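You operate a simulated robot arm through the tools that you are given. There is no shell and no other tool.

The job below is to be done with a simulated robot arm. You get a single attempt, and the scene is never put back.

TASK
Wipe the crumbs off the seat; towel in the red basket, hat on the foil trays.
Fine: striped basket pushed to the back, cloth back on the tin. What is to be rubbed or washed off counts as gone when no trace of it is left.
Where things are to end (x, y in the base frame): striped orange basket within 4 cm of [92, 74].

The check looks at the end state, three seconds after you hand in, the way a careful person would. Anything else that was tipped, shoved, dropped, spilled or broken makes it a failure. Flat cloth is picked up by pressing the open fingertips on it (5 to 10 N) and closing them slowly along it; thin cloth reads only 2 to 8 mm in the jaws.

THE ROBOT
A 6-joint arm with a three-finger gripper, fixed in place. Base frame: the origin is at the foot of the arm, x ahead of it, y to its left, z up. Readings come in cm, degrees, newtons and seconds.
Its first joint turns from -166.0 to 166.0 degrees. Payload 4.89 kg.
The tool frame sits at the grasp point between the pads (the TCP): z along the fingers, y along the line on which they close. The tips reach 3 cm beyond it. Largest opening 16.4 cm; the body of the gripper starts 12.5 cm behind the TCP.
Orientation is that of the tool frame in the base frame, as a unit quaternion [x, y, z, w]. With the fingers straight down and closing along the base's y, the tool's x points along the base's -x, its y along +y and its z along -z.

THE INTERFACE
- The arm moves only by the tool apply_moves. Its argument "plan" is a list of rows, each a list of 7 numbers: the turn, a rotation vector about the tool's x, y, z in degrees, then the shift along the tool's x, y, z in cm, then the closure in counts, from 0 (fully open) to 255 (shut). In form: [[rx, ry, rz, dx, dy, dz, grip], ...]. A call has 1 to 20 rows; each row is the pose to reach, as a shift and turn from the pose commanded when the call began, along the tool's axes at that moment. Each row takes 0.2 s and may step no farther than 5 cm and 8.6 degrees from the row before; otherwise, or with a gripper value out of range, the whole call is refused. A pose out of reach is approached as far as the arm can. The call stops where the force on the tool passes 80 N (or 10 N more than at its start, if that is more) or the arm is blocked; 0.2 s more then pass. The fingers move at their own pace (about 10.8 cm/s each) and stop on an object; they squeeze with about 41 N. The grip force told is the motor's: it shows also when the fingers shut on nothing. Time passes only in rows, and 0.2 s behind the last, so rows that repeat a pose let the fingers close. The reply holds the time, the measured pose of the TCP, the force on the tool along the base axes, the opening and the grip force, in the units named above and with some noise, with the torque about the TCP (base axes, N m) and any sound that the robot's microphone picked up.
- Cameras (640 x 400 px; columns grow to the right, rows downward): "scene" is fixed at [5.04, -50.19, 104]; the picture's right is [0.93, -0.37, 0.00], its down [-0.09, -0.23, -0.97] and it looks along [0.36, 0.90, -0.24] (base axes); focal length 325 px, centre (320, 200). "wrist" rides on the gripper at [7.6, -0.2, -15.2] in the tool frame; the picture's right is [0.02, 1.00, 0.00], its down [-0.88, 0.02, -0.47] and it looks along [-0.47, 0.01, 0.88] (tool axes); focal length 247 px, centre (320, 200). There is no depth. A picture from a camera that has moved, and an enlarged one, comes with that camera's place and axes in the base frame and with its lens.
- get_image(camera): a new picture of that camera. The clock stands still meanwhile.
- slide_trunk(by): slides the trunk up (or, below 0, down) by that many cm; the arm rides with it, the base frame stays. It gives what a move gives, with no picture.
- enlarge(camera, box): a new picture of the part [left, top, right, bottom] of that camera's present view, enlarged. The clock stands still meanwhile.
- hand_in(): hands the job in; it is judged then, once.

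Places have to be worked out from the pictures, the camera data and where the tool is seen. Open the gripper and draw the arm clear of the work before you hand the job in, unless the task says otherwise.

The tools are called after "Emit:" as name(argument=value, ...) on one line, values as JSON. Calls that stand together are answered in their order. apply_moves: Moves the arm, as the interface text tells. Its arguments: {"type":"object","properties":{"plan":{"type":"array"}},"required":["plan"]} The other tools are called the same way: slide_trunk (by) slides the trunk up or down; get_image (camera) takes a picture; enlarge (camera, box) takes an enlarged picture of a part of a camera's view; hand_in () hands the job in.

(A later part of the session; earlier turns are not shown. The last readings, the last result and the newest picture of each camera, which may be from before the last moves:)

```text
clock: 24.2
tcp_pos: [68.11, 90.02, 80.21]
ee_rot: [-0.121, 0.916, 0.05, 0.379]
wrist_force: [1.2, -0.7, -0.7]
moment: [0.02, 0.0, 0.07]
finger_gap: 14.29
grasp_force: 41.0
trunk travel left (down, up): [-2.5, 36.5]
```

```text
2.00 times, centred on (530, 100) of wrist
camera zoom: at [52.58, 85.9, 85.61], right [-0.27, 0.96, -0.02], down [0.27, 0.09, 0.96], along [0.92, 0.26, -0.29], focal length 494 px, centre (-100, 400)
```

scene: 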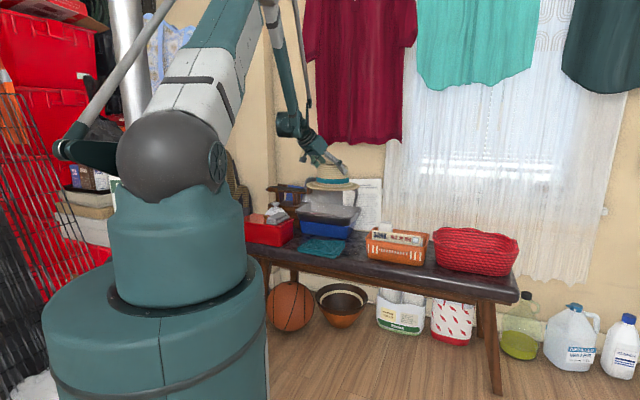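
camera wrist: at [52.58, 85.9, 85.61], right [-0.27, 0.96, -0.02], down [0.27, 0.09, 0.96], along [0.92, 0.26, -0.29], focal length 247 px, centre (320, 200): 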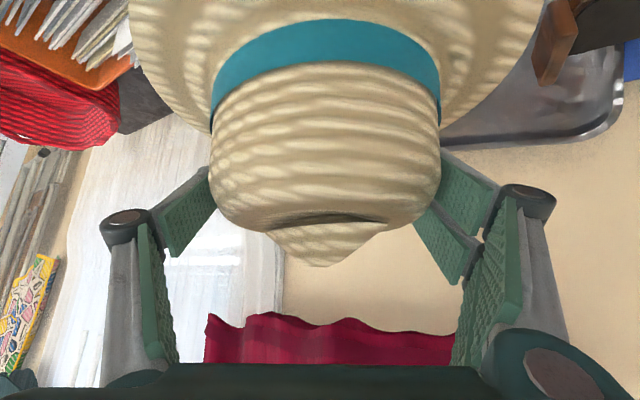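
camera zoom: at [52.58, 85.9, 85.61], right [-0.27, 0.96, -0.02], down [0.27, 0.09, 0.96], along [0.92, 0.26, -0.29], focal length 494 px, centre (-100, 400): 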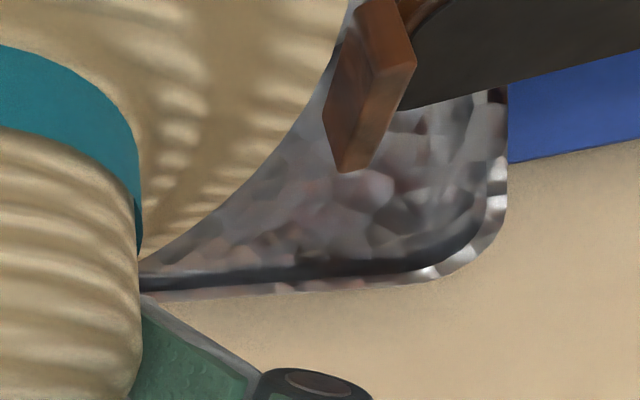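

The block is at about n 117–121, t −30.5, and the standing tray's rim is at n ≈ 130, so the brim should clear both. I'll lower 10 cm and shift slightly back.

Emit:
apply_moves(plan=[[0, 0, 0, 1.3, 0.1, 1.5, 70], [0, 0, 0, 2.6, 0.2, 3, 70], [0, 0, 0, 3.9, 0.3, 4.5, 70], [0, 0, 0, 5.2, 0.4, 6, 70], [0, 0, 0, 6.58, 0.4, 7.57, 70], [0, 0, 0, 6.58, 0.4, 7.57, 70]])

Emit:
enlarge(camera="scene", box=[295, 155, 395, 235])

Emit:
get_image(camera="wrist")

```text
clock: 25.6
tcp_pos: [68.66, 90.6, 70.21]
ee_rot: [-0.12, 0.916, 0.049, 0.379]
wrist_force: [-0.4, -1.1, -0.8]
moment: [0.01, 0.03, 0.04]
finger_gap: 14.31
grasp_force: 41.4
trunk travel left (down, up): [-2.5, 36.5]
```

```text
5.00 times, centred on (345, 195) of scene
camera zoom: at [5.04, -50.19, 104.0], right [0.93, -0.37, 0.0], down [-0.09, -0.23, -0.97], along [0.36, 0.9, -0.24], focal length 1627 px, centre (195, 225)
```

zoom: 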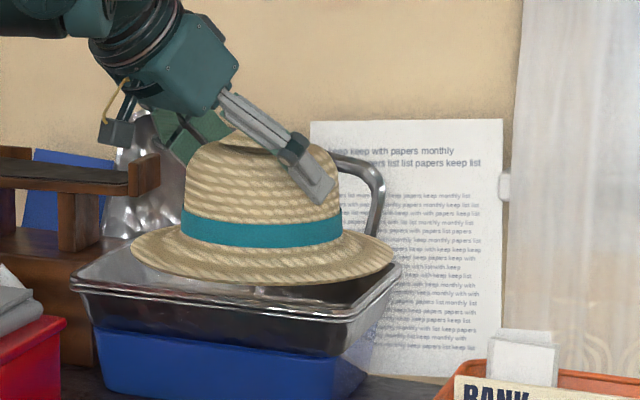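

```text
taken
camera wrist: at [53.2, 86.4, 75.68], right [-0.27, 0.96, -0.02], down [0.27, 0.09, 0.96], along [0.92, 0.26, -0.29], focal length 247 px, centre (320, 200)
```

wrist: 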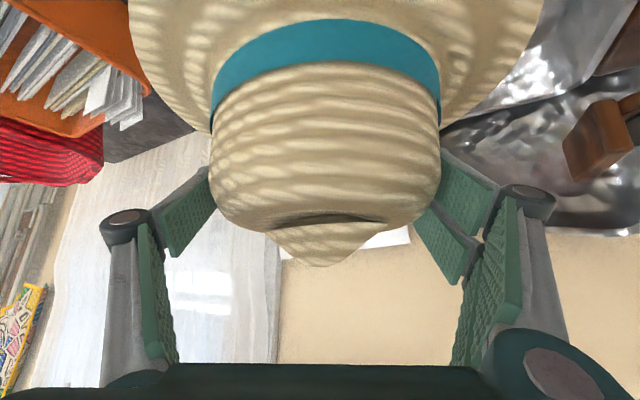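

The hat is just above the tray rim. I'll lower it in small increments and watch the vertical force.

Emit:
apply_moves(plan=[[0, 0, 0, 0.35, 0, 0.35, 70], [0, 0, 0, 0.7, 0, 0.7, 70], [0, 0, 0, 1.05, 0, 1.05, 70], [0, 0, 0, 1.41, 0, 1.41, 70], [0, 0, 0, 1.41, 0, 1.41, 70]])

Emit:
enlarge(camera="scene", box=[295, 155, 395, 235])

```text
clock: 26.8
tcp_pos: [68.84, 90.61, 68.23]
ee_rot: [-0.12, 0.916, 0.05, 0.379]
wrist_force: [-0.1, -0.1, -0.4]
moment: [0.0, 0.0, 0.01]
finger_gap: 14.28
grasp_force: 41.3
trunk travel left (down, up): [-2.5, 36.5]
```

```text
5.00 times, centred on (345, 195) of scene
camera zoom: at [5.04, -50.19, 104.0], right [0.93, -0.37, 0.0], down [-0.09, -0.23, -0.97], along [0.36, 0.9, -0.24], focal length 1627 px, centre (195, 225)
```

zoom: 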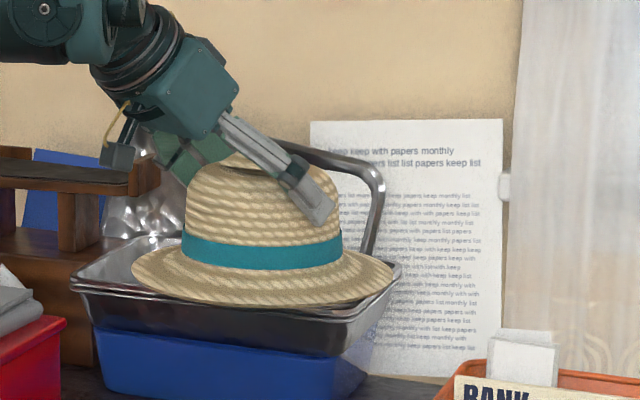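

No contact yet, and the brim is closing on the rim. I'll continue down in 0.3 cm steps.

Emit:
apply_moves(plan=[[0, 0, 0, 0.2, 0, 0.2, 70], [0, 0, 0, 0.4, 0, 0.4, 70], [0, 0, 0, 0.6, 0, 0.6, 70], [0, 0, 0, 0.6, 0, 0.6, 70]])

Emit:
apply_moves(plan=[[0, 0, 0, 0.15, 0, 0.15, 70], [0, 0, 0, 0.3, 0, 0.3, 70], [0, 0, 0, 0.3, 0, 0.3, 70]])

Emit:
enlarge(camera="scene", box=[295, 155, 395, 235])

```text
clock: 27.8
tcp_pos: [68.63, 90.64, 67.17]
ee_rot: [-0.121, 0.916, 0.05, 0.379]
wrist_force: [-0.1, -0.7, -1.7]
moment: [0.0, -0.02, 0.03]
finger_gap: 14.31
grasp_force: 40.5
trunk travel left (down, up): [-2.5, 36.5]
```

```text
clock: 28.6
tcp_pos: [68.72, 90.74, 66.9]
ee_rot: [-0.12, 0.916, 0.05, 0.379]
wrist_force: [-0.5, 0.3, -1.2]
moment: [0.01, 0.0, 0.02]
finger_gap: 14.29
grasp_force: 41.5
trunk travel left (down, up): [-2.5, 36.5]
```

```text
5.00 times, centred on (345, 195) of scene
camera zoom: at [5.04, -50.19, 104.0], right [0.93, -0.37, 0.0], down [-0.09, -0.23, -0.97], along [0.36, 0.9, -0.24], focal length 1627 px, centre (195, 225)
```

zoom: 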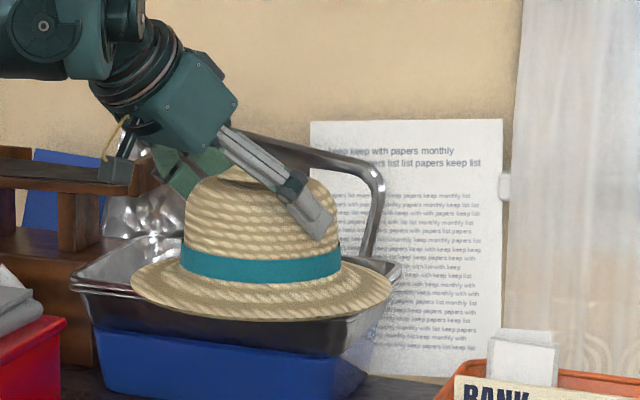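

Still free. I'll continue down in small steps, reading the force each time.

Emit:
apply_moves(plan=[[0, 0, 0, 0.15, 0, 0.15, 70], [0, 0, 0, 0.3, 0, 0.3, 70], [0, 0, 0, 0.45, 0, 0.45, 70], [0, 0, 0, 0.45, 0, 0.45, 70]])

Emit:
apply_moves(plan=[[0, 0, 0, 0.15, 0, 0.15, 70], [0, 0, 0, 0.3, 0, 0.3, 70], [0, 0, 0, 0.3, 0, 0.3, 70]])

Emit:
enlarge(camera="scene", box=[295, 155, 395, 235])

```text
clock: 29.6
tcp_pos: [68.59, 90.62, 66.46]
ee_rot: [-0.12, 0.915, 0.05, 0.381]
wrist_force: [7.2, 6.4, 40.9]
moment: [1.12, 0.13, 0.03]
finger_gap: 14.3
grasp_force: 40.9
trunk travel left (down, up): [-2.5, 36.5]
```

```text
clock: 30.4
tcp_pos: [68.6, 90.53, 65.9]
ee_rot: [-0.12, 0.916, 0.051, 0.38]
wrist_force: [-0.7, -1.8, 46.7]
moment: [-0.11, 0.17, -0.07]
finger_gap: 14.34
grasp_force: 41.3
trunk travel left (down, up): [-2.5, 36.5]
```

```text
5.00 times, centred on (345, 195) of scene
camera zoom: at [5.04, -50.19, 104.0], right [0.93, -0.37, 0.0], down [-0.09, -0.23, -0.97], along [0.36, 0.9, -0.24], focal length 1627 px, centre (195, 225)
```

zoom: 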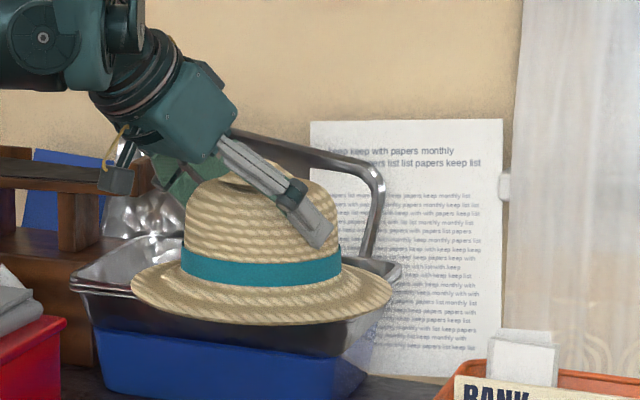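

Contact came at z ≈ 66.5, and I pressed a bit harder than needed (about 46 N). I'll ease up slightly to relieve the load before releasing.

Emit:
apply_moves(plan=[[0, 0, 0, -0.15, 0, -0.15, 70], [0, 0, 0, -0.25, 0, -0.25, 70], [0, 0, 0, -0.25, 0, -0.25, 70]])

```text
clock: 31.2
tcp_pos: [68.71, 90.64, 65.97]
ee_rot: [-0.119, 0.916, 0.049, 0.379]
wrist_force: [0.1, 0.2, -1.4]
moment: [0.05, 0.04, 0.03]
finger_gap: 14.33
grasp_force: 40.5
trunk travel left (down, up): [-2.5, 36.5]
```

The load is relieved and the hat is just at contact. I'll open the fingers gently.

Emit:
apply_moves(plan=[[0, 0, 0, 0, 0, 0, 32], [0, 0, 0, 0, 0, 0, 28], [0, 0, 0, 0, 0, 0, 20], [0, 0, 0, 0, 0, 0, 10], [0, 0, 0, 0, 0, 0, 0], [0, 0, 0, 0, 0, 0, 0]])

Emit:
get_image(camera="wrist")

Emit:
enlarge(camera="scene", box=[295, 155, 395, 235])

```text
clock: 32.6
tcp_pos: [68.76, 90.57, 66.21]
ee_rot: [-0.12, 0.916, 0.049, 0.379]
wrist_force: [-0.1, -0.2, 0.2]
moment: [0.02, 0.03, 0.03]
finger_gap: 16.41
grasp_force: 0.1
trunk travel left (down, up): [-2.5, 36.5]
```

```text
taken
camera wrist: at [53.17, 86.38, 71.55], right [-0.27, 0.96, -0.02], down [0.27, 0.09, 0.96], along [0.92, 0.26, -0.29], focal length 247 px, centre (320, 200)
```

wrist: 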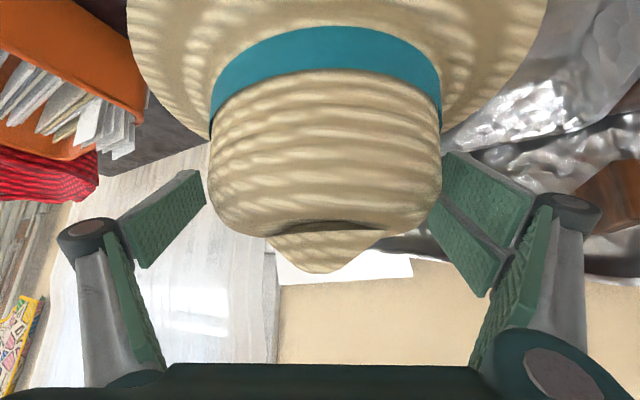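

```text
5.00 times, centred on (345, 195) of scene
camera zoom: at [5.04, -50.19, 104.0], right [0.93, -0.37, 0.0], down [-0.09, -0.23, -0.97], along [0.36, 0.9, -0.24], focal length 1627 px, centre (195, 225)
```

zoom: 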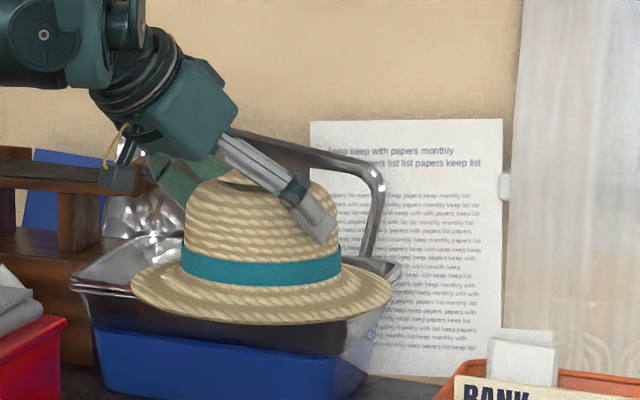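

The hat rests level on the trays with the fingers open. I'll back straight out along the tool axis.

Emit:
apply_moves(plan=[[0, 0, 0, 0, 0, -1, 0], [0, 0, 0, 0, 0, -2.2, 0], [0, 0, 0, 0, 0, -3.6, 0], [0, 0, 0, 0, 0, -5.2, 0], [0, 0, 0, 0, 0, -7, 0], [0, 0, 0, 0, 0, -10, 0], [0, 0, 0, 0, 0, -13.5, 0], [0, 0, 0, 0, 0, -17, 0], [0, 0, 0, 0, 0, -17, 0]])

Emit:
get_image(camera="wrist")

Emit:
enlarge(camera="scene", box=[270, 155, 400, 265])

```text
clock: 34.6
tcp_pos: [57.29, 87.47, 78.06]
ee_rot: [-0.12, 0.916, 0.05, 0.379]
wrist_force: [0.5, 1.3, -0.4]
moment: [-0.03, -0.02, -0.01]
finger_gap: 16.41
grasp_force: 0.0
trunk travel left (down, up): [-2.5, 36.5]
```

```text
taken
camera wrist: at [41.8, 83.18, 83.41], right [-0.27, 0.96, -0.01], down [0.27, 0.09, 0.96], along [0.92, 0.26, -0.29], focal length 247 px, centre (320, 200)
```

wrist: 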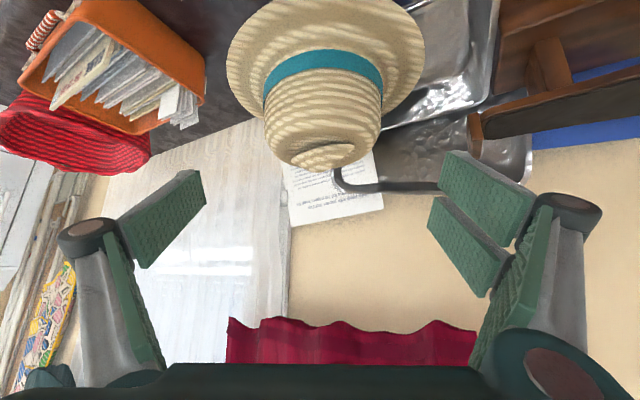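

```text
3.64 times, centred on (335, 210) of scene
camera zoom: at [5.04, -50.19, 104.0], right [0.93, -0.37, 0.0], down [-0.09, -0.23, -0.97], along [0.36, 0.9, -0.24], focal length 1183 px, centre (266, 164)
```

zoom: 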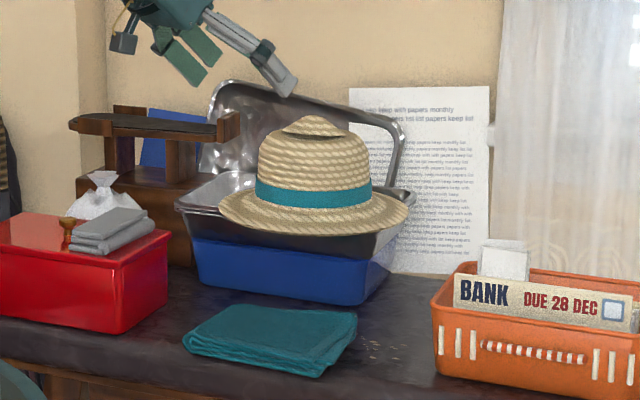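

The hat sits level on the foil trays. Next is the teal towel, centred near n = 94, t = −13.5, or (57, 76); I'll retreat and return the tool to vertical, facing the bench.

Emit:
apply_moves(plan=[[0, 6.43, 0, 0.46, -2.14, -1.87, 0], [0, 12.86, 0, 0.93, -4.3, -3.74, 0], [0, 19.3, 0, 1.4, -6.4, -5.6, 0], [0, 25.7, 0, 1.86, -8.6, -7.5, 0], [0, 32.1, 0, 2.3, -10.7, -9.4, 0], [0, 38.6, 0, 2.8, -12.9, -11.2, 0], [0, 45, 0, 3.25, -15, -13.1, 0], [0, 45, 0, 3.25, -15, -13.1, 0]])

Emit:
apply_moves(plan=[[0, 0, -7.5, 0, 0, 0, 40], [0, 0, -15, 0, 0, 0, 80], [0, 0, -22.5, 0, 0, 0, 100], [0, 0, -30, 0, 0, 0, 100], [0, 0, -30, 0, 0, 0, 100]])

Emit:
get_image(camera="wrist")

Emit:
enlarge(camera="scene", box=[270, 155, 400, 265])

```text
clock: 36.4
tcp_pos: [49.84, 69.92, 85.12]
ee_rot: [-0.13, 0.992, 0.0, -0.001]
wrist_force: [-0.8, 0.5, -0.1]
moment: [-0.03, -0.05, -0.02]
finger_gap: 16.42
grasp_force: 0.1
trunk travel left (down, up): [-2.5, 36.5]
```

```text
clock: 37.6
tcp_pos: [49.74, 70.01, 85.09]
ee_rot: [-0.382, 0.924, 0.0, 0.001]
wrist_force: [0.5, 0.2, -0.4]
moment: [-0.02, -0.02, -0.05]
finger_gap: 9.97
grasp_force: 0.1
trunk travel left (down, up): [-2.5, 36.5]
```

```text
taken
camera wrist: at [44.54, 64.61, 100.4], right [-0.72, 0.69, 0.0], down [0.61, 0.64, 0.47], along [0.33, 0.34, -0.88], focal length 247 px, centre (320, 200)
```

wrist: 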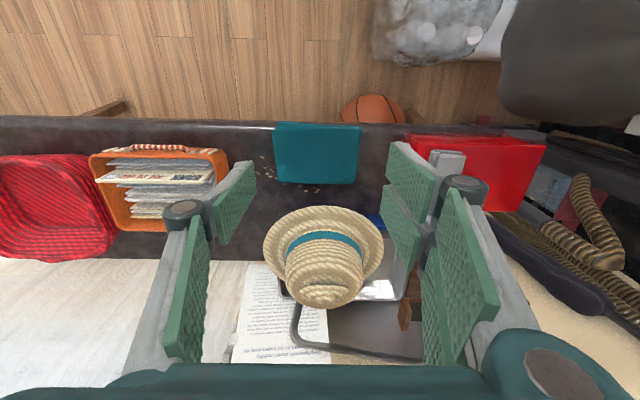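

```text
3.64 times, centred on (335, 210) of scene
camera zoom: at [5.04, -50.19, 104.0], right [0.93, -0.37, 0.0], down [-0.09, -0.23, -0.97], along [0.36, 0.9, -0.24], focal length 1183 px, centre (266, 164)
```

zoom: 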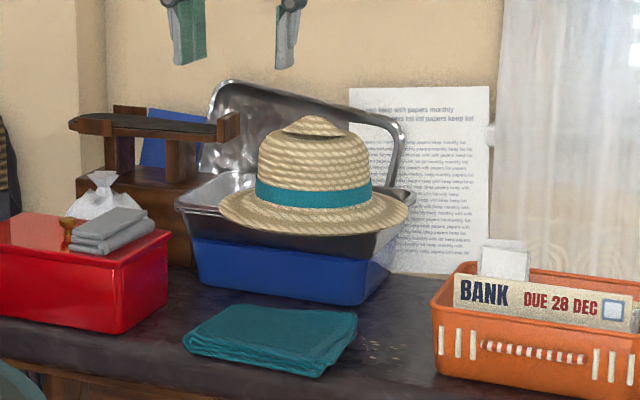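

The hat is stable and nothing else has moved. I'll zoom in on the towel from here to fix its position.

Emit:
enlarge(camera="wrist", box=[240, 100, 400, 220])

```text
3.33 times, centred on (320, 160) of wrist
camera zoom: at [44.54, 64.61, 100.4], right [-0.72, 0.69, 0.0], down [0.61, 0.64, 0.47], along [0.33, 0.34, -0.88], focal length 823 px, centre (320, 333)
```

zoom: 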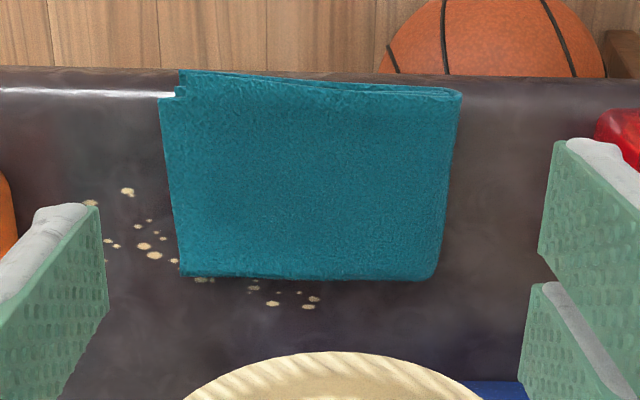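

Towel: n 87–100.5, t −5 to −23, centre (56.4, 76.4). I'll descend to hover with the tips a few cm above it, the fingers open about 10 cm.

Emit:
apply_moves(plan=[[0, 0, 0, -1.2, 0, 3.6, 100], [0, 0, 0, -2.3, 0, 7.2, 100], [0, 0, 0, -3.5, -0.1, 10.9, 100], [0, 0, 0, -4.6, -0.1, 14.5, 100], [0, 0, 0, -5.8, -0.1, 18.1, 100], [0, 0, 0, -6.9, -0.2, 21.8, 100], [0, 0, 0, -8.1, -0.2, 25.4, 100], [0, 0, 0, -9.2, -0.2, 29, 100], [0, 0, 0, -9.2, -0.2, 29, 100]])

Emit:
get_image(camera="wrist")

Emit:
enlarge(camera="scene", box=[270, 175, 380, 275])

```text
clock: 39.6
tcp_pos: [56.32, 76.41, 56.11]
ee_rot: [-0.383, 0.924, 0.0, 0.001]
wrist_force: [0.5, -0.7, -0.1]
moment: [0.07, -0.04, 0.01]
finger_gap: 9.97
grasp_force: 0.1
trunk travel left (down, up): [-2.5, 36.5]
```

```text
taken
camera wrist: at [51.06, 70.97, 71.37], right [-0.72, 0.69, 0.0], down [0.61, 0.64, 0.47], along [0.33, 0.34, -0.88], focal length 247 px, centre (320, 200)
```

wrist: 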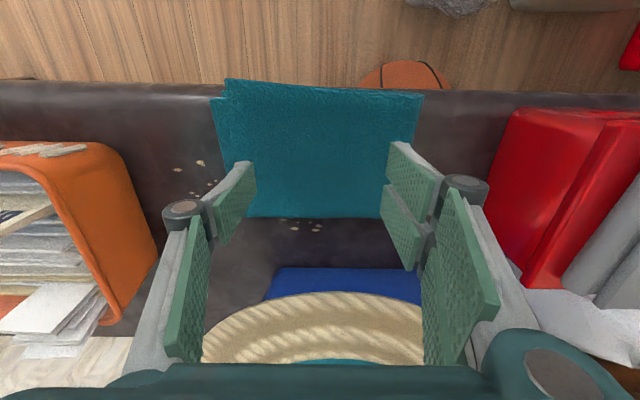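

```text
4.00 times, centred on (325, 225) of scene
camera zoom: at [5.04, -50.19, 104.0], right [0.93, -0.37, 0.0], down [-0.09, -0.23, -0.97], along [0.36, 0.9, -0.24], focal length 1302 px, centre (300, 100)
```

zoom: 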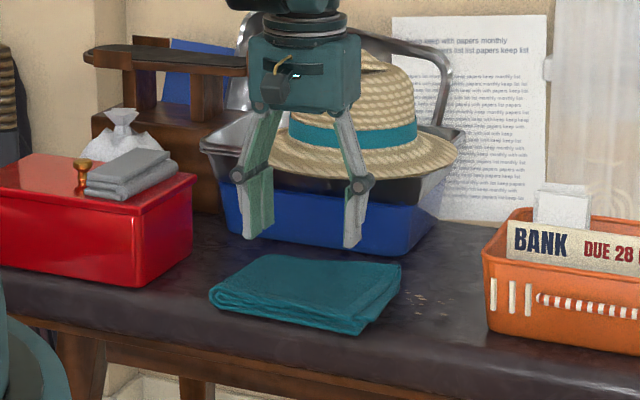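

The tips are at z ≈ 53, above the towel. I'll lower in stages until I feel 5–10 N.

Emit:
apply_moves(plan=[[0, 0, 0, 0, 0, 1, 100], [0, 0, 0, 0, 0, 2, 100], [0, 0, 0, 0, 0, 3, 100], [0, 0, 0, 0, 0, 3.5, 100], [0, 0, 0, 0, 0, 3.5, 100]])

Emit:
apply_moves(plan=[[0, 0, 0, 0, 0, 0.2, 100], [0, 0, 0, 0, 0, 0.4, 100], [0, 0, 0, 0, 0, 0.4, 100]])

```text
clock: 40.8
tcp_pos: [56.41, 76.37, 52.61]
ee_rot: [-0.382, 0.924, 0.0, 0.0]
wrist_force: [0.0, -1.0, 0.6]
moment: [-0.01, -0.04, 0.05]
finger_gap: 9.99
grasp_force: 0.1
trunk travel left (down, up): [-2.5, 36.5]
```

```text
clock: 41.6
tcp_pos: [56.44, 76.4, 52.07]
ee_rot: [-0.382, 0.924, -0.001, 0.001]
wrist_force: [1.1, 0.7, 0.7]
moment: [0.02, 0.0, 0.01]
finger_gap: 10.0
grasp_force: 0.1
trunk travel left (down, up): [-2.5, 36.5]
```

Tips are at about 49.1 with no contact yet; I'll continue in 0.3 cm steps.

Emit:
apply_moves(plan=[[0, 0, 0, 0, 0, 0.15, 100], [0, 0, 0, 0, 0, 0.3, 100], [0, 0, 0, 0, 0, 0.3, 100]])

```text
clock: 42.4
tcp_pos: [56.42, 76.35, 52.1]
ee_rot: [-0.382, 0.924, 0.0, 0.0]
wrist_force: [0.0, -0.6, 1.1]
moment: [-0.01, 0.02, -0.02]
finger_gap: 9.97
grasp_force: 0.1
trunk travel left (down, up): [-2.5, 36.5]
```

Emit:
apply_moves(plan=[[0, 0, 0, 0, 0, 0.15, 100], [0, 0, 0, 0, 0, 0.3, 100], [0, 0, 0, 0, 0, 0.3, 100]])

Emit:
enlarge(camera="scene", box=[290, 195, 360, 255])

```text
clock: 43.2
tcp_pos: [56.49, 76.39, 51.72]
ee_rot: [-0.381, 0.924, 0.0, 0.0]
wrist_force: [-0.5, -0.5, 0.3]
moment: [0.01, -0.01, 0.02]
finger_gap: 9.99
grasp_force: 0.0
trunk travel left (down, up): [-2.5, 36.5]
```

```text
6.67 times, centred on (325, 225) of scene
camera zoom: at [5.04, -50.19, 104.0], right [0.93, -0.37, 0.0], down [-0.09, -0.23, -0.97], along [0.36, 0.9, -0.24], focal length 2170 px, centre (287, 33)
```

zoom: 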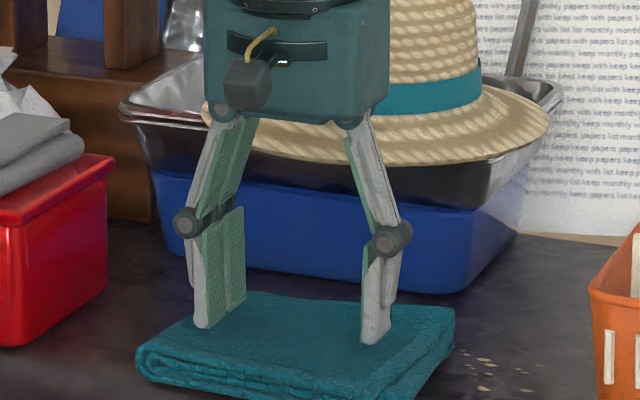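

The tips are nearly touching the towel. I'll continue down in fine steps.

Emit:
apply_moves(plan=[[0, 0, 0, 0, 0, 0.15, 100], [0, 0, 0, 0, 0, 0.3, 100], [0, 0, 0, 0, 0, 0.3, 100]])

```text
clock: 44.0
tcp_pos: [56.36, 76.42, 51.39]
ee_rot: [-0.383, 0.924, -0.001, 0.0]
wrist_force: [-0.5, 0.4, 0.9]
moment: [-0.02, -0.04, 0.03]
finger_gap: 9.96
grasp_force: 0.0
trunk travel left (down, up): [-2.5, 36.5]
```

Emit:
apply_moves(plan=[[0, 0, 0, 0, 0, 0.15, 100], [0, 0, 0, 0, 0, 0.3, 100], [0, 0, 0, 0, 0, 0.3, 100]])

```text
clock: 44.8
tcp_pos: [56.31, 76.39, 51.06]
ee_rot: [-0.382, 0.924, 0.001, 0.0]
wrist_force: [0.3, 0.6, 0.4]
moment: [0.02, 0.05, 0.01]
finger_gap: 9.97
grasp_force: 0.1
trunk travel left (down, up): [-2.5, 36.5]
```

The TCP is at 51.06 with tips at about 48.1, still no contact. One more fine step.

Emit:
apply_moves(plan=[[0, 0, 0, 0, 0, 0.15, 100], [0, 0, 0, 0, 0, 0.3, 100], [0, 0, 0, 0, 0, 0.3, 100]])

```text
clock: 45.6
tcp_pos: [56.42, 76.54, 50.73]
ee_rot: [-0.382, 0.924, 0.0, 0.0]
wrist_force: [-0.3, -0.8, 0.0]
moment: [0.02, 0.01, 0.01]
finger_gap: 9.98
grasp_force: 0.1
trunk travel left (down, up): [-2.5, 36.5]
```

Emit:
apply_moves(plan=[[0, 0, 0, 0, 0, 0.15, 100], [0, 0, 0, 0, 0, 0.3, 100], [0, 0, 0, 0, 0, 0.3, 100]])

Emit:
enlarge(camera="scene", box=[290, 205, 360, 260])

```text
clock: 46.4
tcp_pos: [56.5, 76.46, 50.32]
ee_rot: [-0.382, 0.924, 0.0, -0.001]
wrist_force: [-1.1, 1.2, 0.8]
moment: [0.03, 0.0, 0.01]
finger_gap: 9.97
grasp_force: 0.3
trunk travel left (down, up): [-2.5, 36.5]
```

```text
7.27 times, centred on (325, 232) of scene
camera zoom: at [5.04, -50.19, 104.0], right [0.93, -0.37, 0.0], down [-0.09, -0.23, -0.97], along [0.36, 0.9, -0.24], focal length 2367 px, centre (284, -36)
```

zoom: 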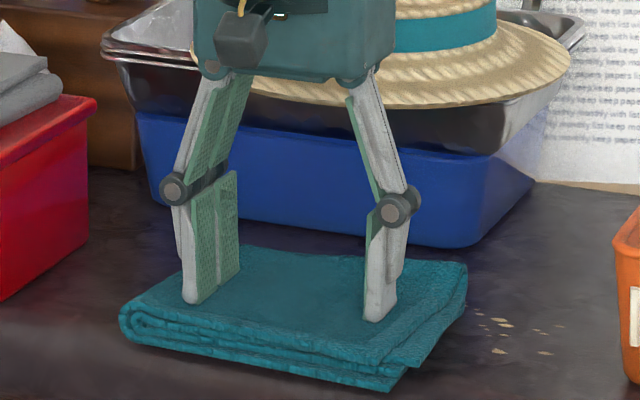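

Emit:
apply_moves(plan=[[0, 0, 0, 0, 0, 0.15, 100], [0, 0, 0, 0, 0, 0.3, 100], [0, 0, 0, 0, 0, 0.3, 100]])

```text
clock: 47.2
tcp_pos: [56.53, 76.46, 50.14]
ee_rot: [-0.383, 0.924, -0.001, 0.0]
wrist_force: [-0.8, -0.6, 3.1]
moment: [-0.02, 0.06, 0.02]
finger_gap: 9.97
grasp_force: 0.0
trunk travel left (down, up): [-2.5, 36.5]
```

Contact begins at 3 N with the tips at about 47.1. A tiny bit further should bring it into the 5–10 N range.

Emit:
apply_moves(plan=[[0, 0, 0, 0, 0, 0.1, 100], [0, 0, 0, 0, 0, 0.2, 100], [0, 0, 0, 0, 0, 0.2, 100]])

```text
clock: 48.0
tcp_pos: [56.42, 76.38, 49.9]
ee_rot: [-0.382, 0.924, 0.0, 0.0]
wrist_force: [-0.4, -0.3, 5.9]
moment: [0.02, 0.05, 0.02]
finger_gap: 9.97
grasp_force: 0.0
trunk travel left (down, up): [-2.5, 36.5]
```

It reads 5.9 N and the towel yields softly. I'll add a hair more pressure and close slowly along the cloth.

Emit:
apply_moves(plan=[[0, 0, 0, 0, 0, 0.1, 105], [0, 0, 0, 0, 0, 0.1, 113], [0, 0, 0, 0, 0, 0.1, 121], [0, 0, 0, 0, 0, 0.1, 129], [0, 0, 0, 0, 0, 0.1, 137], [0, 0, 0, 0, 0, 0.1, 145], [0, 0, 0, 0, 0, 0.1, 153], [0, 0, 0, 0, 0, 0.1, 161], [0, 0, 0, 0, 0, 0.1, 169], [0, 0, 0, 0, 0, 0.1, 177], [0, 0, 0, 0, 0, 0.1, 185], [0, 0, 0, 0, 0, 0.1, 193], [0, 0, 0, 0, 0, 0.1, 201], [0, 0, 0, 0, 0, 0.1, 209], [0, 0, 0, 0, 0, 0.1, 217], [0, 0, 0, 0, 0, 0.1, 225], [0, 0, 0, 0, 0, 0.1, 233], [0, 0, 0, 0, 0, 0.1, 241], [0, 0, 0, 0, 0, 0.1, 249], [0, 0, 0, 0, 0, 0.1, 255]])

Emit:
get_image(camera="wrist")

Emit:
enlarge(camera="scene", box=[290, 205, 360, 260])

```text
clock: 52.2
tcp_pos: [56.36, 76.43, 49.92]
ee_rot: [-0.382, 0.924, 0.001, 0.001]
wrist_force: [-0.8, 1.1, 26.8]
moment: [0.1, 0.01, -0.06]
finger_gap: 1.75
grasp_force: 41.3
trunk travel left (down, up): [-2.5, 36.5]
```

```text
taken
camera wrist: at [51.19, 71.01, 65.2], right [-0.72, 0.69, 0.0], down [0.61, 0.64, 0.47], along [0.33, 0.34, -0.88], focal length 247 px, centre (320, 200)
```

wrist: 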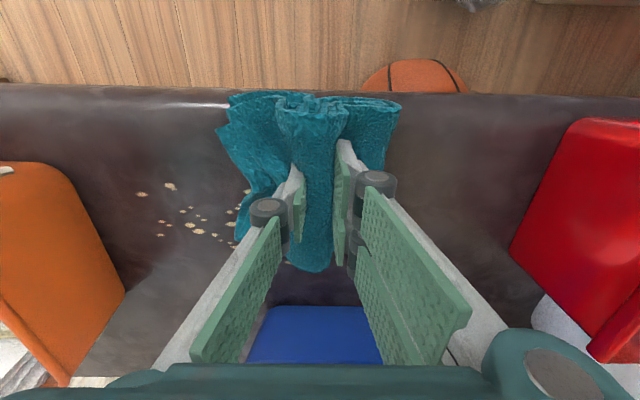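

```text
7.27 times, centred on (325, 232) of scene
camera zoom: at [5.04, -50.19, 104.0], right [0.93, -0.37, 0.0], down [-0.09, -0.23, -0.97], along [0.36, 0.9, -0.24], focal length 2367 px, centre (284, -36)
```

zoom: 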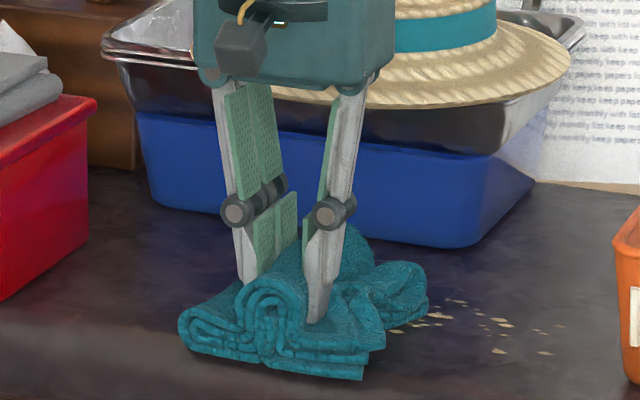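

The towel is bunched and pinched, with a gap of 1.75 cm at 41 N. I'll lift slowly and look at what remains underneath.

Emit:
apply_moves(plan=[[0, 0, 0, 0, 0, -0.5, 255], [0, 0, 0, 0, 0, -1.2, 255], [0, 0, 0, 0, 0, -2, 255], [0, 0, 0, 0, 0, -3, 255], [0, 0, 0, 0, 0, -4.2, 255], [0, 0, 0, 0, 0, -5.5, 255], [0, 0, 0, 0, 0, -7, 255], [0, 0, 0, 0, 0, -9, 255], [0, 0, 0, 0, 0, -11, 255], [0, 0, 0, 0, 0, -13, 255], [0, 0, 0, 0, 0, -15, 255], [0, 0, 0, 0, 0, -15, 255]])

Emit:
get_image(camera="wrist")

Emit:
enlarge(camera="scene", box=[270, 165, 390, 265])

```text
clock: 54.8
tcp_pos: [56.35, 76.39, 65.0]
ee_rot: [-0.382, 0.924, 0.0, 0.0]
wrist_force: [-0.4, -0.1, -1.2]
moment: [-0.08, -0.05, -0.05]
finger_gap: 1.73
grasp_force: 41.1
trunk travel left (down, up): [-2.5, 36.5]
```

```text
taken
camera wrist: at [51.15, 71.02, 80.26], right [-0.72, 0.69, 0.0], down [0.61, 0.64, 0.47], along [0.33, 0.34, -0.88], focal length 247 px, centre (320, 200)
```

wrist: 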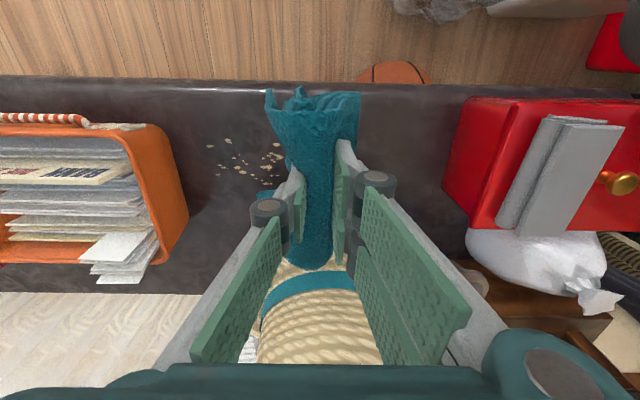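

```text
4.00 times, centred on (330, 215) of scene
camera zoom: at [5.04, -50.19, 104.0], right [0.93, -0.37, 0.0], down [-0.09, -0.23, -0.97], along [0.36, 0.9, -0.24], focal length 1302 px, centre (280, 140)
```

zoom: 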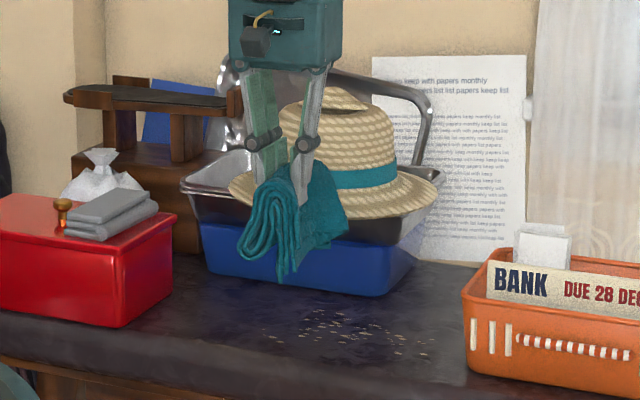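

The towel hangs in the grip and more crumbs show where it lay; the hat is unchanged. I'll raise the towel and carry it toward the red basket, keeping high over the orange basket's letters.

Emit:
apply_moves(plan=[[0, 0, 0, 0, 0, -3, 255], [0, 0, 0, 0.3, 0, -6.5, 255], [0, 0, 0, 0.8, -1.5, -9.5, 255], [0, 0, 0, 1.6, -4.5, -11.5, 255], [0, 0, 0, 2.6, -8.3, -12.5, 255], [0, 0, 0, 3.7, -12.3, -13, 255], [0, 0, 0, 4.8, -16.3, -13, 255], [0, 0, 0, 5.8, -20.3, -13, 255], [0, 0, 0, 6.8, -24, -13, 255], [0, 0, 0, 7.5, -27, -13, 255], [0, 0, 0, 7.9, -29.2, -13, 255], [0, 0, 0, 7.9, -29.2, -13, 255]])

Emit:
apply_moves(plan=[[0, 0, 4, 0.2, -3, 0, 255], [0, 0, 9, 0.4, -6.5, 0, 255], [0, 0, 14, 0.6, -10.3, 0, 255], [0, 0, 19, 0.8, -14, 0, 255], [0, 0, 23.5, 1, -17.5, 0, 255], [0, 0, 27, 1.13, -20.4, 0, 255], [0, 0, 27, 1.13, -20.4, 0, 255]])

Emit:
get_image(camera="wrist")

Emit:
get_image(camera="scene")

```text
clock: 57.4
tcp_pos: [71.55, 50.26, 77.93]
ee_rot: [-0.382, 0.924, 0.0, 0.0]
wrist_force: [-0.9, -0.6, -0.4]
moment: [-0.12, -0.1, -0.05]
finger_gap: 1.71
grasp_force: 41.1
trunk travel left (down, up): [-2.5, 36.5]
```

```text
clock: 59.0
tcp_pos: [85.03, 34.75, 77.88]
ee_rot: [-0.155, 0.988, 0.0, 0.0]
wrist_force: [-0.6, 0.3, -0.8]
moment: [-0.08, -0.06, 0.46]
finger_gap: 1.66
grasp_force: 41.1
trunk travel left (down, up): [-2.5, 36.5]
```

```text
taken
camera wrist: at [77.89, 32.48, 93.11], right [-0.33, 0.94, 0.0], down [0.83, 0.29, 0.47], along [0.45, 0.15, -0.88], focal length 247 px, centre (320, 200)
```

wrist: 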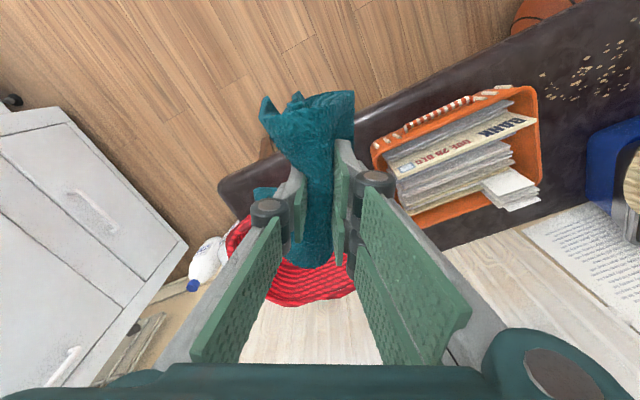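

```text
taken
```

scene: 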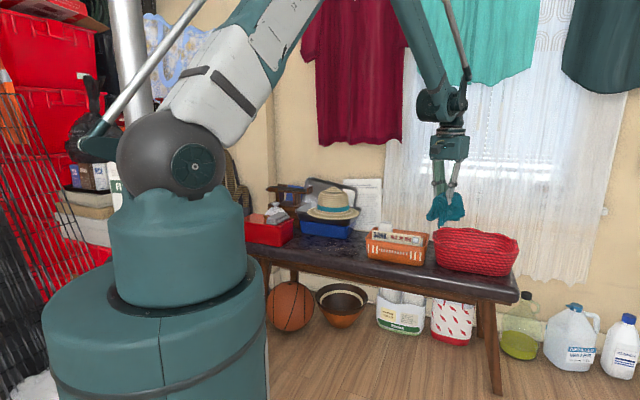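

The towel is held well and the orange basket passed cleanly. I'll tilt 45° outward and extend over the red basket.

Emit:
apply_moves(plan=[[0, -6.4, 0, -3.2, -0.1, 0.3, 255], [0, -12.9, 0, -6.5, -0.1, 0.8, 255], [0, -19.3, 0, -9.8, -0.2, 1.4, 255], [0, -25.7, 0, -13.1, -0.3, 2, 255], [0, -32.1, 0, -16.4, -0.4, 2.7, 255], [0, -38.6, 0, -19.7, -0.4, 3.3, 255], [0, -45, 0, -22.9, -0.5, 3.9, 255], [0, -45, 0, -22.9, -0.5, 3.9, 255]])

Emit:
get_image(camera="wrist")

Emit:
enlarge(camera="scene", box=[410, 150, 540, 285])

```text
clock: 60.8
tcp_pos: [107.1, 41.45, 73.83]
ee_rot: [-0.145, 0.912, 0.06, 0.378]
wrist_force: [-1.1, 0.2, 0.6]
moment: [-0.05, 0.05, 0.23]
finger_gap: 1.67
grasp_force: 40.9
trunk travel left (down, up): [-2.5, 36.5]
```

```text
taken
camera wrist: at [91.69, 36.5, 79.19], right [-0.32, 0.95, -0.02], down [0.27, 0.11, 0.96], along [0.91, 0.3, -0.29], focal length 247 px, centre (320, 200)
```

wrist: 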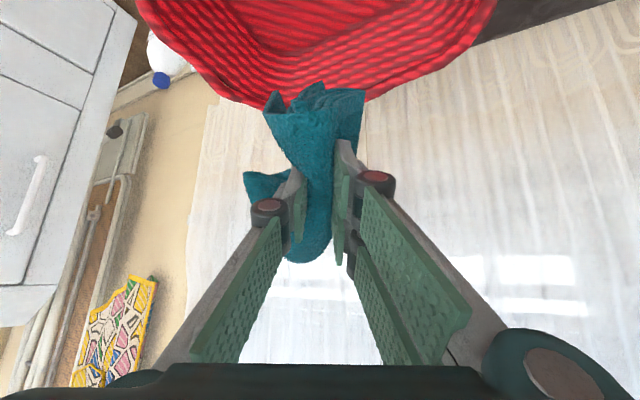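

```text
2.96 times, centred on (475, 218) of scene
camera zoom: at [5.04, -50.19, 104.0], right [0.93, -0.37, 0.0], down [-0.09, -0.23, -0.97], along [0.36, 0.9, -0.24], focal length 964 px, centre (-139, 148)
```

zoom: 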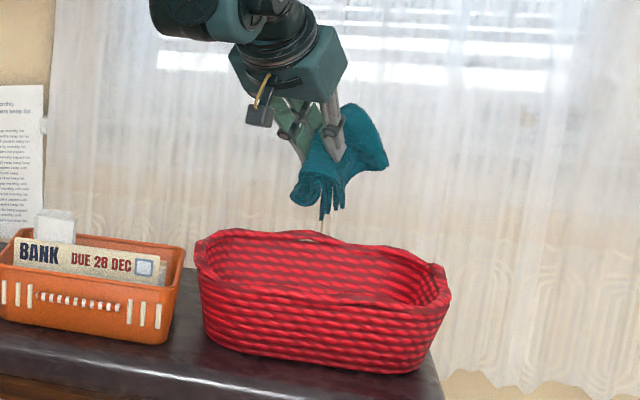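

The towel is centred over the basket. I'll lower it straight down into the opening.

Emit:
apply_moves(plan=[[0, 0, 0, 1.4, 0, 1.4, 255], [0, 0, 0, 2.8, 0, 2.8, 255], [0, 0, 0, 4.2, 0, 4.2, 255], [0, 0, 0, 5.6, 0, 5.6, 255], [0, 0, 0, 7, 0, 7, 255], [0, 0, 0, 8.1, 0, 8.1, 255], [0, 0, 0, 8.1, 0, 8.1, 255]])

Emit:
get_image(camera="wrist")

Emit:
enlarge(camera="scene", box=[410, 170, 540, 285])

```text
clock: 62.4
tcp_pos: [106.97, 41.38, 62.43]
ee_rot: [-0.144, 0.912, 0.06, 0.378]
wrist_force: [-0.2, 0.5, -0.9]
moment: [-0.07, 0.06, 0.2]
finger_gap: 1.67
grasp_force: 40.7
trunk travel left (down, up): [-2.5, 36.5]
```

```text
taken
camera wrist: at [91.7, 36.39, 67.81], right [-0.32, 0.95, -0.02], down [0.27, 0.11, 0.96], along [0.91, 0.3, -0.29], focal length 247 px, centre (320, 200)
```

wrist: 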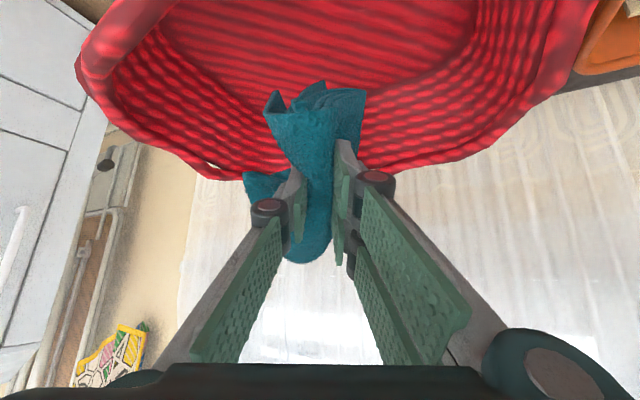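

```text
3.48 times, centred on (475, 228) of scene
camera zoom: at [5.04, -50.19, 104.0], right [0.93, -0.37, 0.0], down [-0.09, -0.23, -0.97], along [0.36, 0.9, -0.24], focal length 1132 px, centre (-219, 104)
```

zoom: 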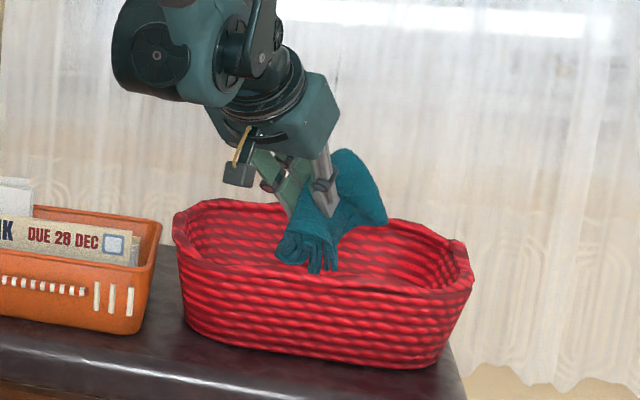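

The towel is entering the basket. I'll go 3.5 cm lower and open gently inside the opening.

Emit:
apply_moves(plan=[[0, 0, 0, 0.7, 0, 0.7, 255], [0, 0, 0, 1.4, 0, 1.4, 255], [0, 0, 0, 2.1, 0, 2.1, 255], [0, 0, 0, 2.5, 0, 2.5, 255], [0, 0, 0, 2.5, 0, 2.5, 255]])

Emit:
apply_moves(plan=[[0, 0, 0, 0, 0, 0, 220], [0, 0, 0, 0, 0, 0, 200], [0, 0, 0, 0, 0, 0, 180], [0, 0, 0, 0, 0, 0, 160], [0, 0, 0, 0, 0, 0, 140], [0, 0, 0, 0, 0, 0, 120], [0, 0, 0, 0, 0, 0, 120], [0, 0, 0, 0, 0, 0, 120]])

Emit:
get_image(camera="wrist")

Emit:
enlarge(camera="scene", box=[410, 170, 540, 285])

```text
clock: 63.6
tcp_pos: [107.09, 41.58, 58.84]
ee_rot: [-0.144, 0.912, 0.059, 0.379]
wrist_force: [-0.5, 0.5, -0.6]
moment: [-0.03, 0.08, 0.19]
finger_gap: 1.64
grasp_force: 41.1
trunk travel left (down, up): [-2.5, 36.5]
```

```text
clock: 65.4
tcp_pos: [107.09, 41.5, 59.02]
ee_rot: [-0.143, 0.913, 0.059, 0.379]
wrist_force: [-0.4, -0.3, -0.7]
moment: [-0.01, 0.01, -0.02]
finger_gap: 8.71
grasp_force: 0.2
trunk travel left (down, up): [-2.5, 36.5]
```

```text
taken
camera wrist: at [91.76, 36.47, 64.31], right [-0.32, 0.95, -0.02], down [0.27, 0.11, 0.96], along [0.91, 0.3, -0.29], focal length 247 px, centre (320, 200)
```

wrist: 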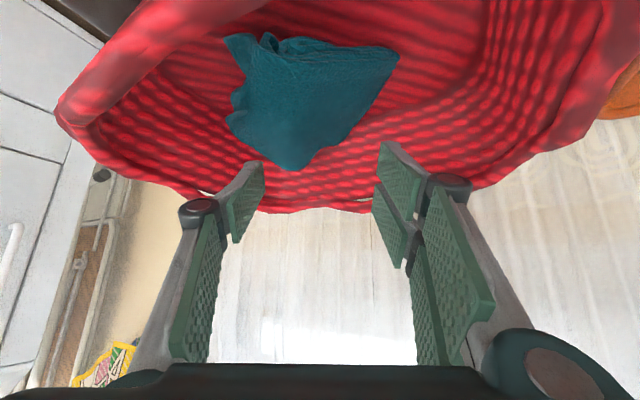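

```text
3.48 times, centred on (475, 228) of scene
camera zoom: at [5.04, -50.19, 104.0], right [0.93, -0.37, 0.0], down [-0.09, -0.23, -0.97], along [0.36, 0.9, -0.24], focal length 1132 px, centre (-219, 104)
```

zoom: 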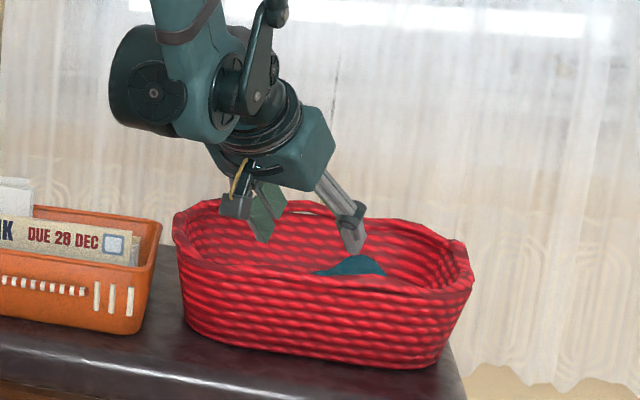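

The towel lies fully inside the red basket. I'll lift straight out and then look at the gap beside the orange basket.

Emit:
apply_moves(plan=[[0, 0, 0, -1.5, 0, -1.5, 120], [0, 0, 0, -3.5, 0, -3.5, 120], [0, 0, 0, -6, 0, -6, 120], [0, 0, 0, -9, 0, -9, 120], [0, 0, 0, -12, 0, -12, 120], [0, 0, 0, -13.5, 0, -13.5, 120], [0, 0, 0, -13.5, 0, -13.5, 120]])

Emit:
apply_moves(plan=[[0, 6, 0, 0, 1, -3.5, 60], [0, 12, 0, 0, 3, -7, 0], [0, 18, 0, 0, 5, -10.5, 0], [0, 25, 0, 0, 7, -14, 0], [0, 32, 0, 0, 9, -17.5, 0], [0, 39, 0, 0, 11, -21, 0], [0, 45, 0, 0, 13, -24.5, 0], [0, 45, 0, 0, 13, -24.5, 0]])

Emit:
get_image(camera="wrist")

Emit:
get_image(camera="scene")

```text
clock: 67.0
tcp_pos: [107.02, 41.61, 78.08]
ee_rot: [-0.143, 0.913, 0.059, 0.378]
wrist_force: [0.0, 0.4, -1.1]
moment: [0.0, -0.04, -0.01]
finger_gap: 8.7
grasp_force: 0.0
trunk travel left (down, up): [-2.5, 36.5]
```

```text
clock: 68.8
tcp_pos: [86.37, 48.48, 95.34]
ee_rot: [-0.158, 0.987, 0.0, -0.001]
wrist_force: [0.2, 0.7, 1.0]
moment: [0.02, -0.01, -0.02]
finger_gap: 16.42
grasp_force: 0.0
trunk travel left (down, up): [-2.5, 36.5]
```

```text
taken
camera wrist: at [79.19, 46.03, 110.53], right [-0.33, 0.94, 0.0], down [0.83, 0.29, 0.47], along [0.45, 0.16, -0.88], focal length 247 px, centre (320, 200)
```

wrist: 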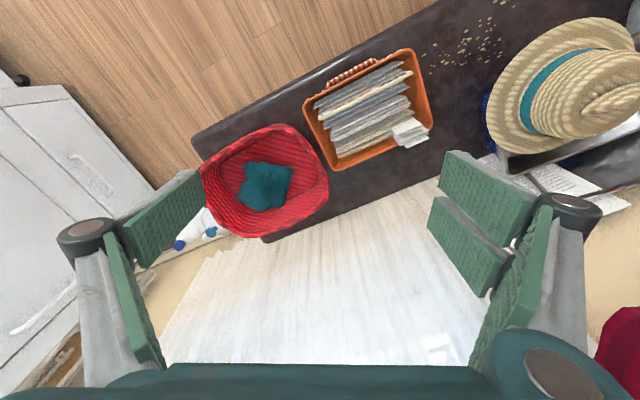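

```text
taken
```

scene: 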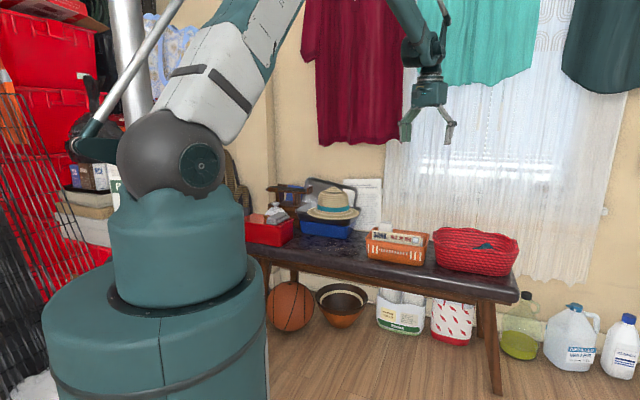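

The towel is inside the red basket and the hat is on the trays. I'll zoom in on the baskets and the gap from this high vantage.

Emit:
enlarge(camera="wrist", box=[190, 30, 450, 250])

Emit:
enlarge(camera="wrist", box=[400, 0, 640, 220])

Emit:
enlarge(camera="scene", box=[290, 165, 440, 275])

```text
1.82 times, centred on (320, 140) of wrist
camera zoom: at [79.19, 46.03, 110.53], right [-0.33, 0.94, 0.0], down [0.83, 0.29, 0.47], along [0.45, 0.16, -0.88], focal length 449 px, centre (320, 309)
```

zoom: 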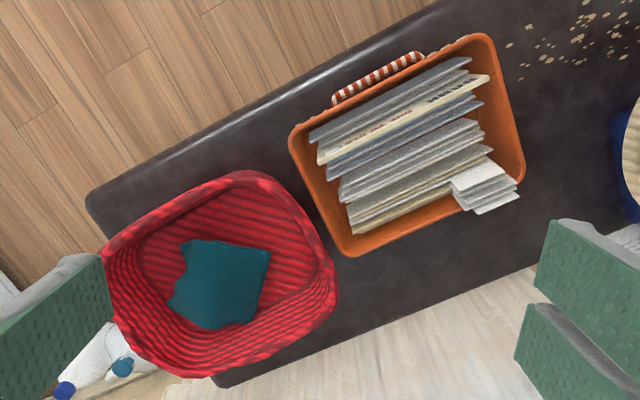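

```text
1.82 times, centred on (520, 110) of wrist
camera zoom: at [79.19, 46.03, 110.53], right [-0.33, 0.94, 0.0], down [0.83, 0.29, 0.47], along [0.45, 0.16, -0.88], focal length 449 px, centre (-44, 364)
```

zoom: 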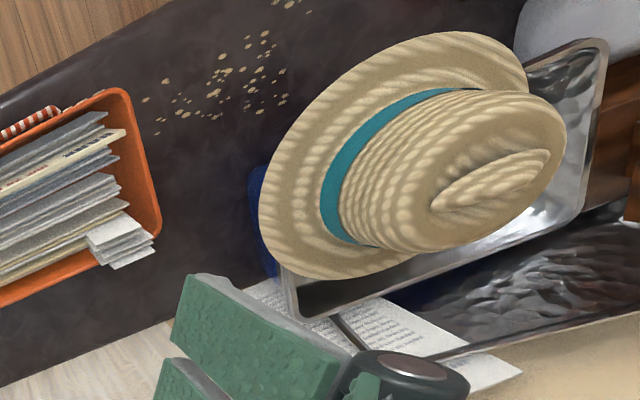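

```text
3.64 times, centred on (365, 220) of scene
camera zoom: at [5.04, -50.19, 104.0], right [0.93, -0.37, 0.0], down [-0.09, -0.23, -0.97], along [0.36, 0.9, -0.24], focal length 1183 px, centre (156, 127)
```

zoom: 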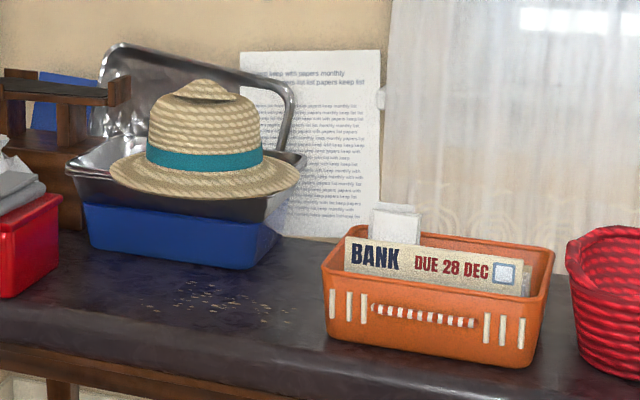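

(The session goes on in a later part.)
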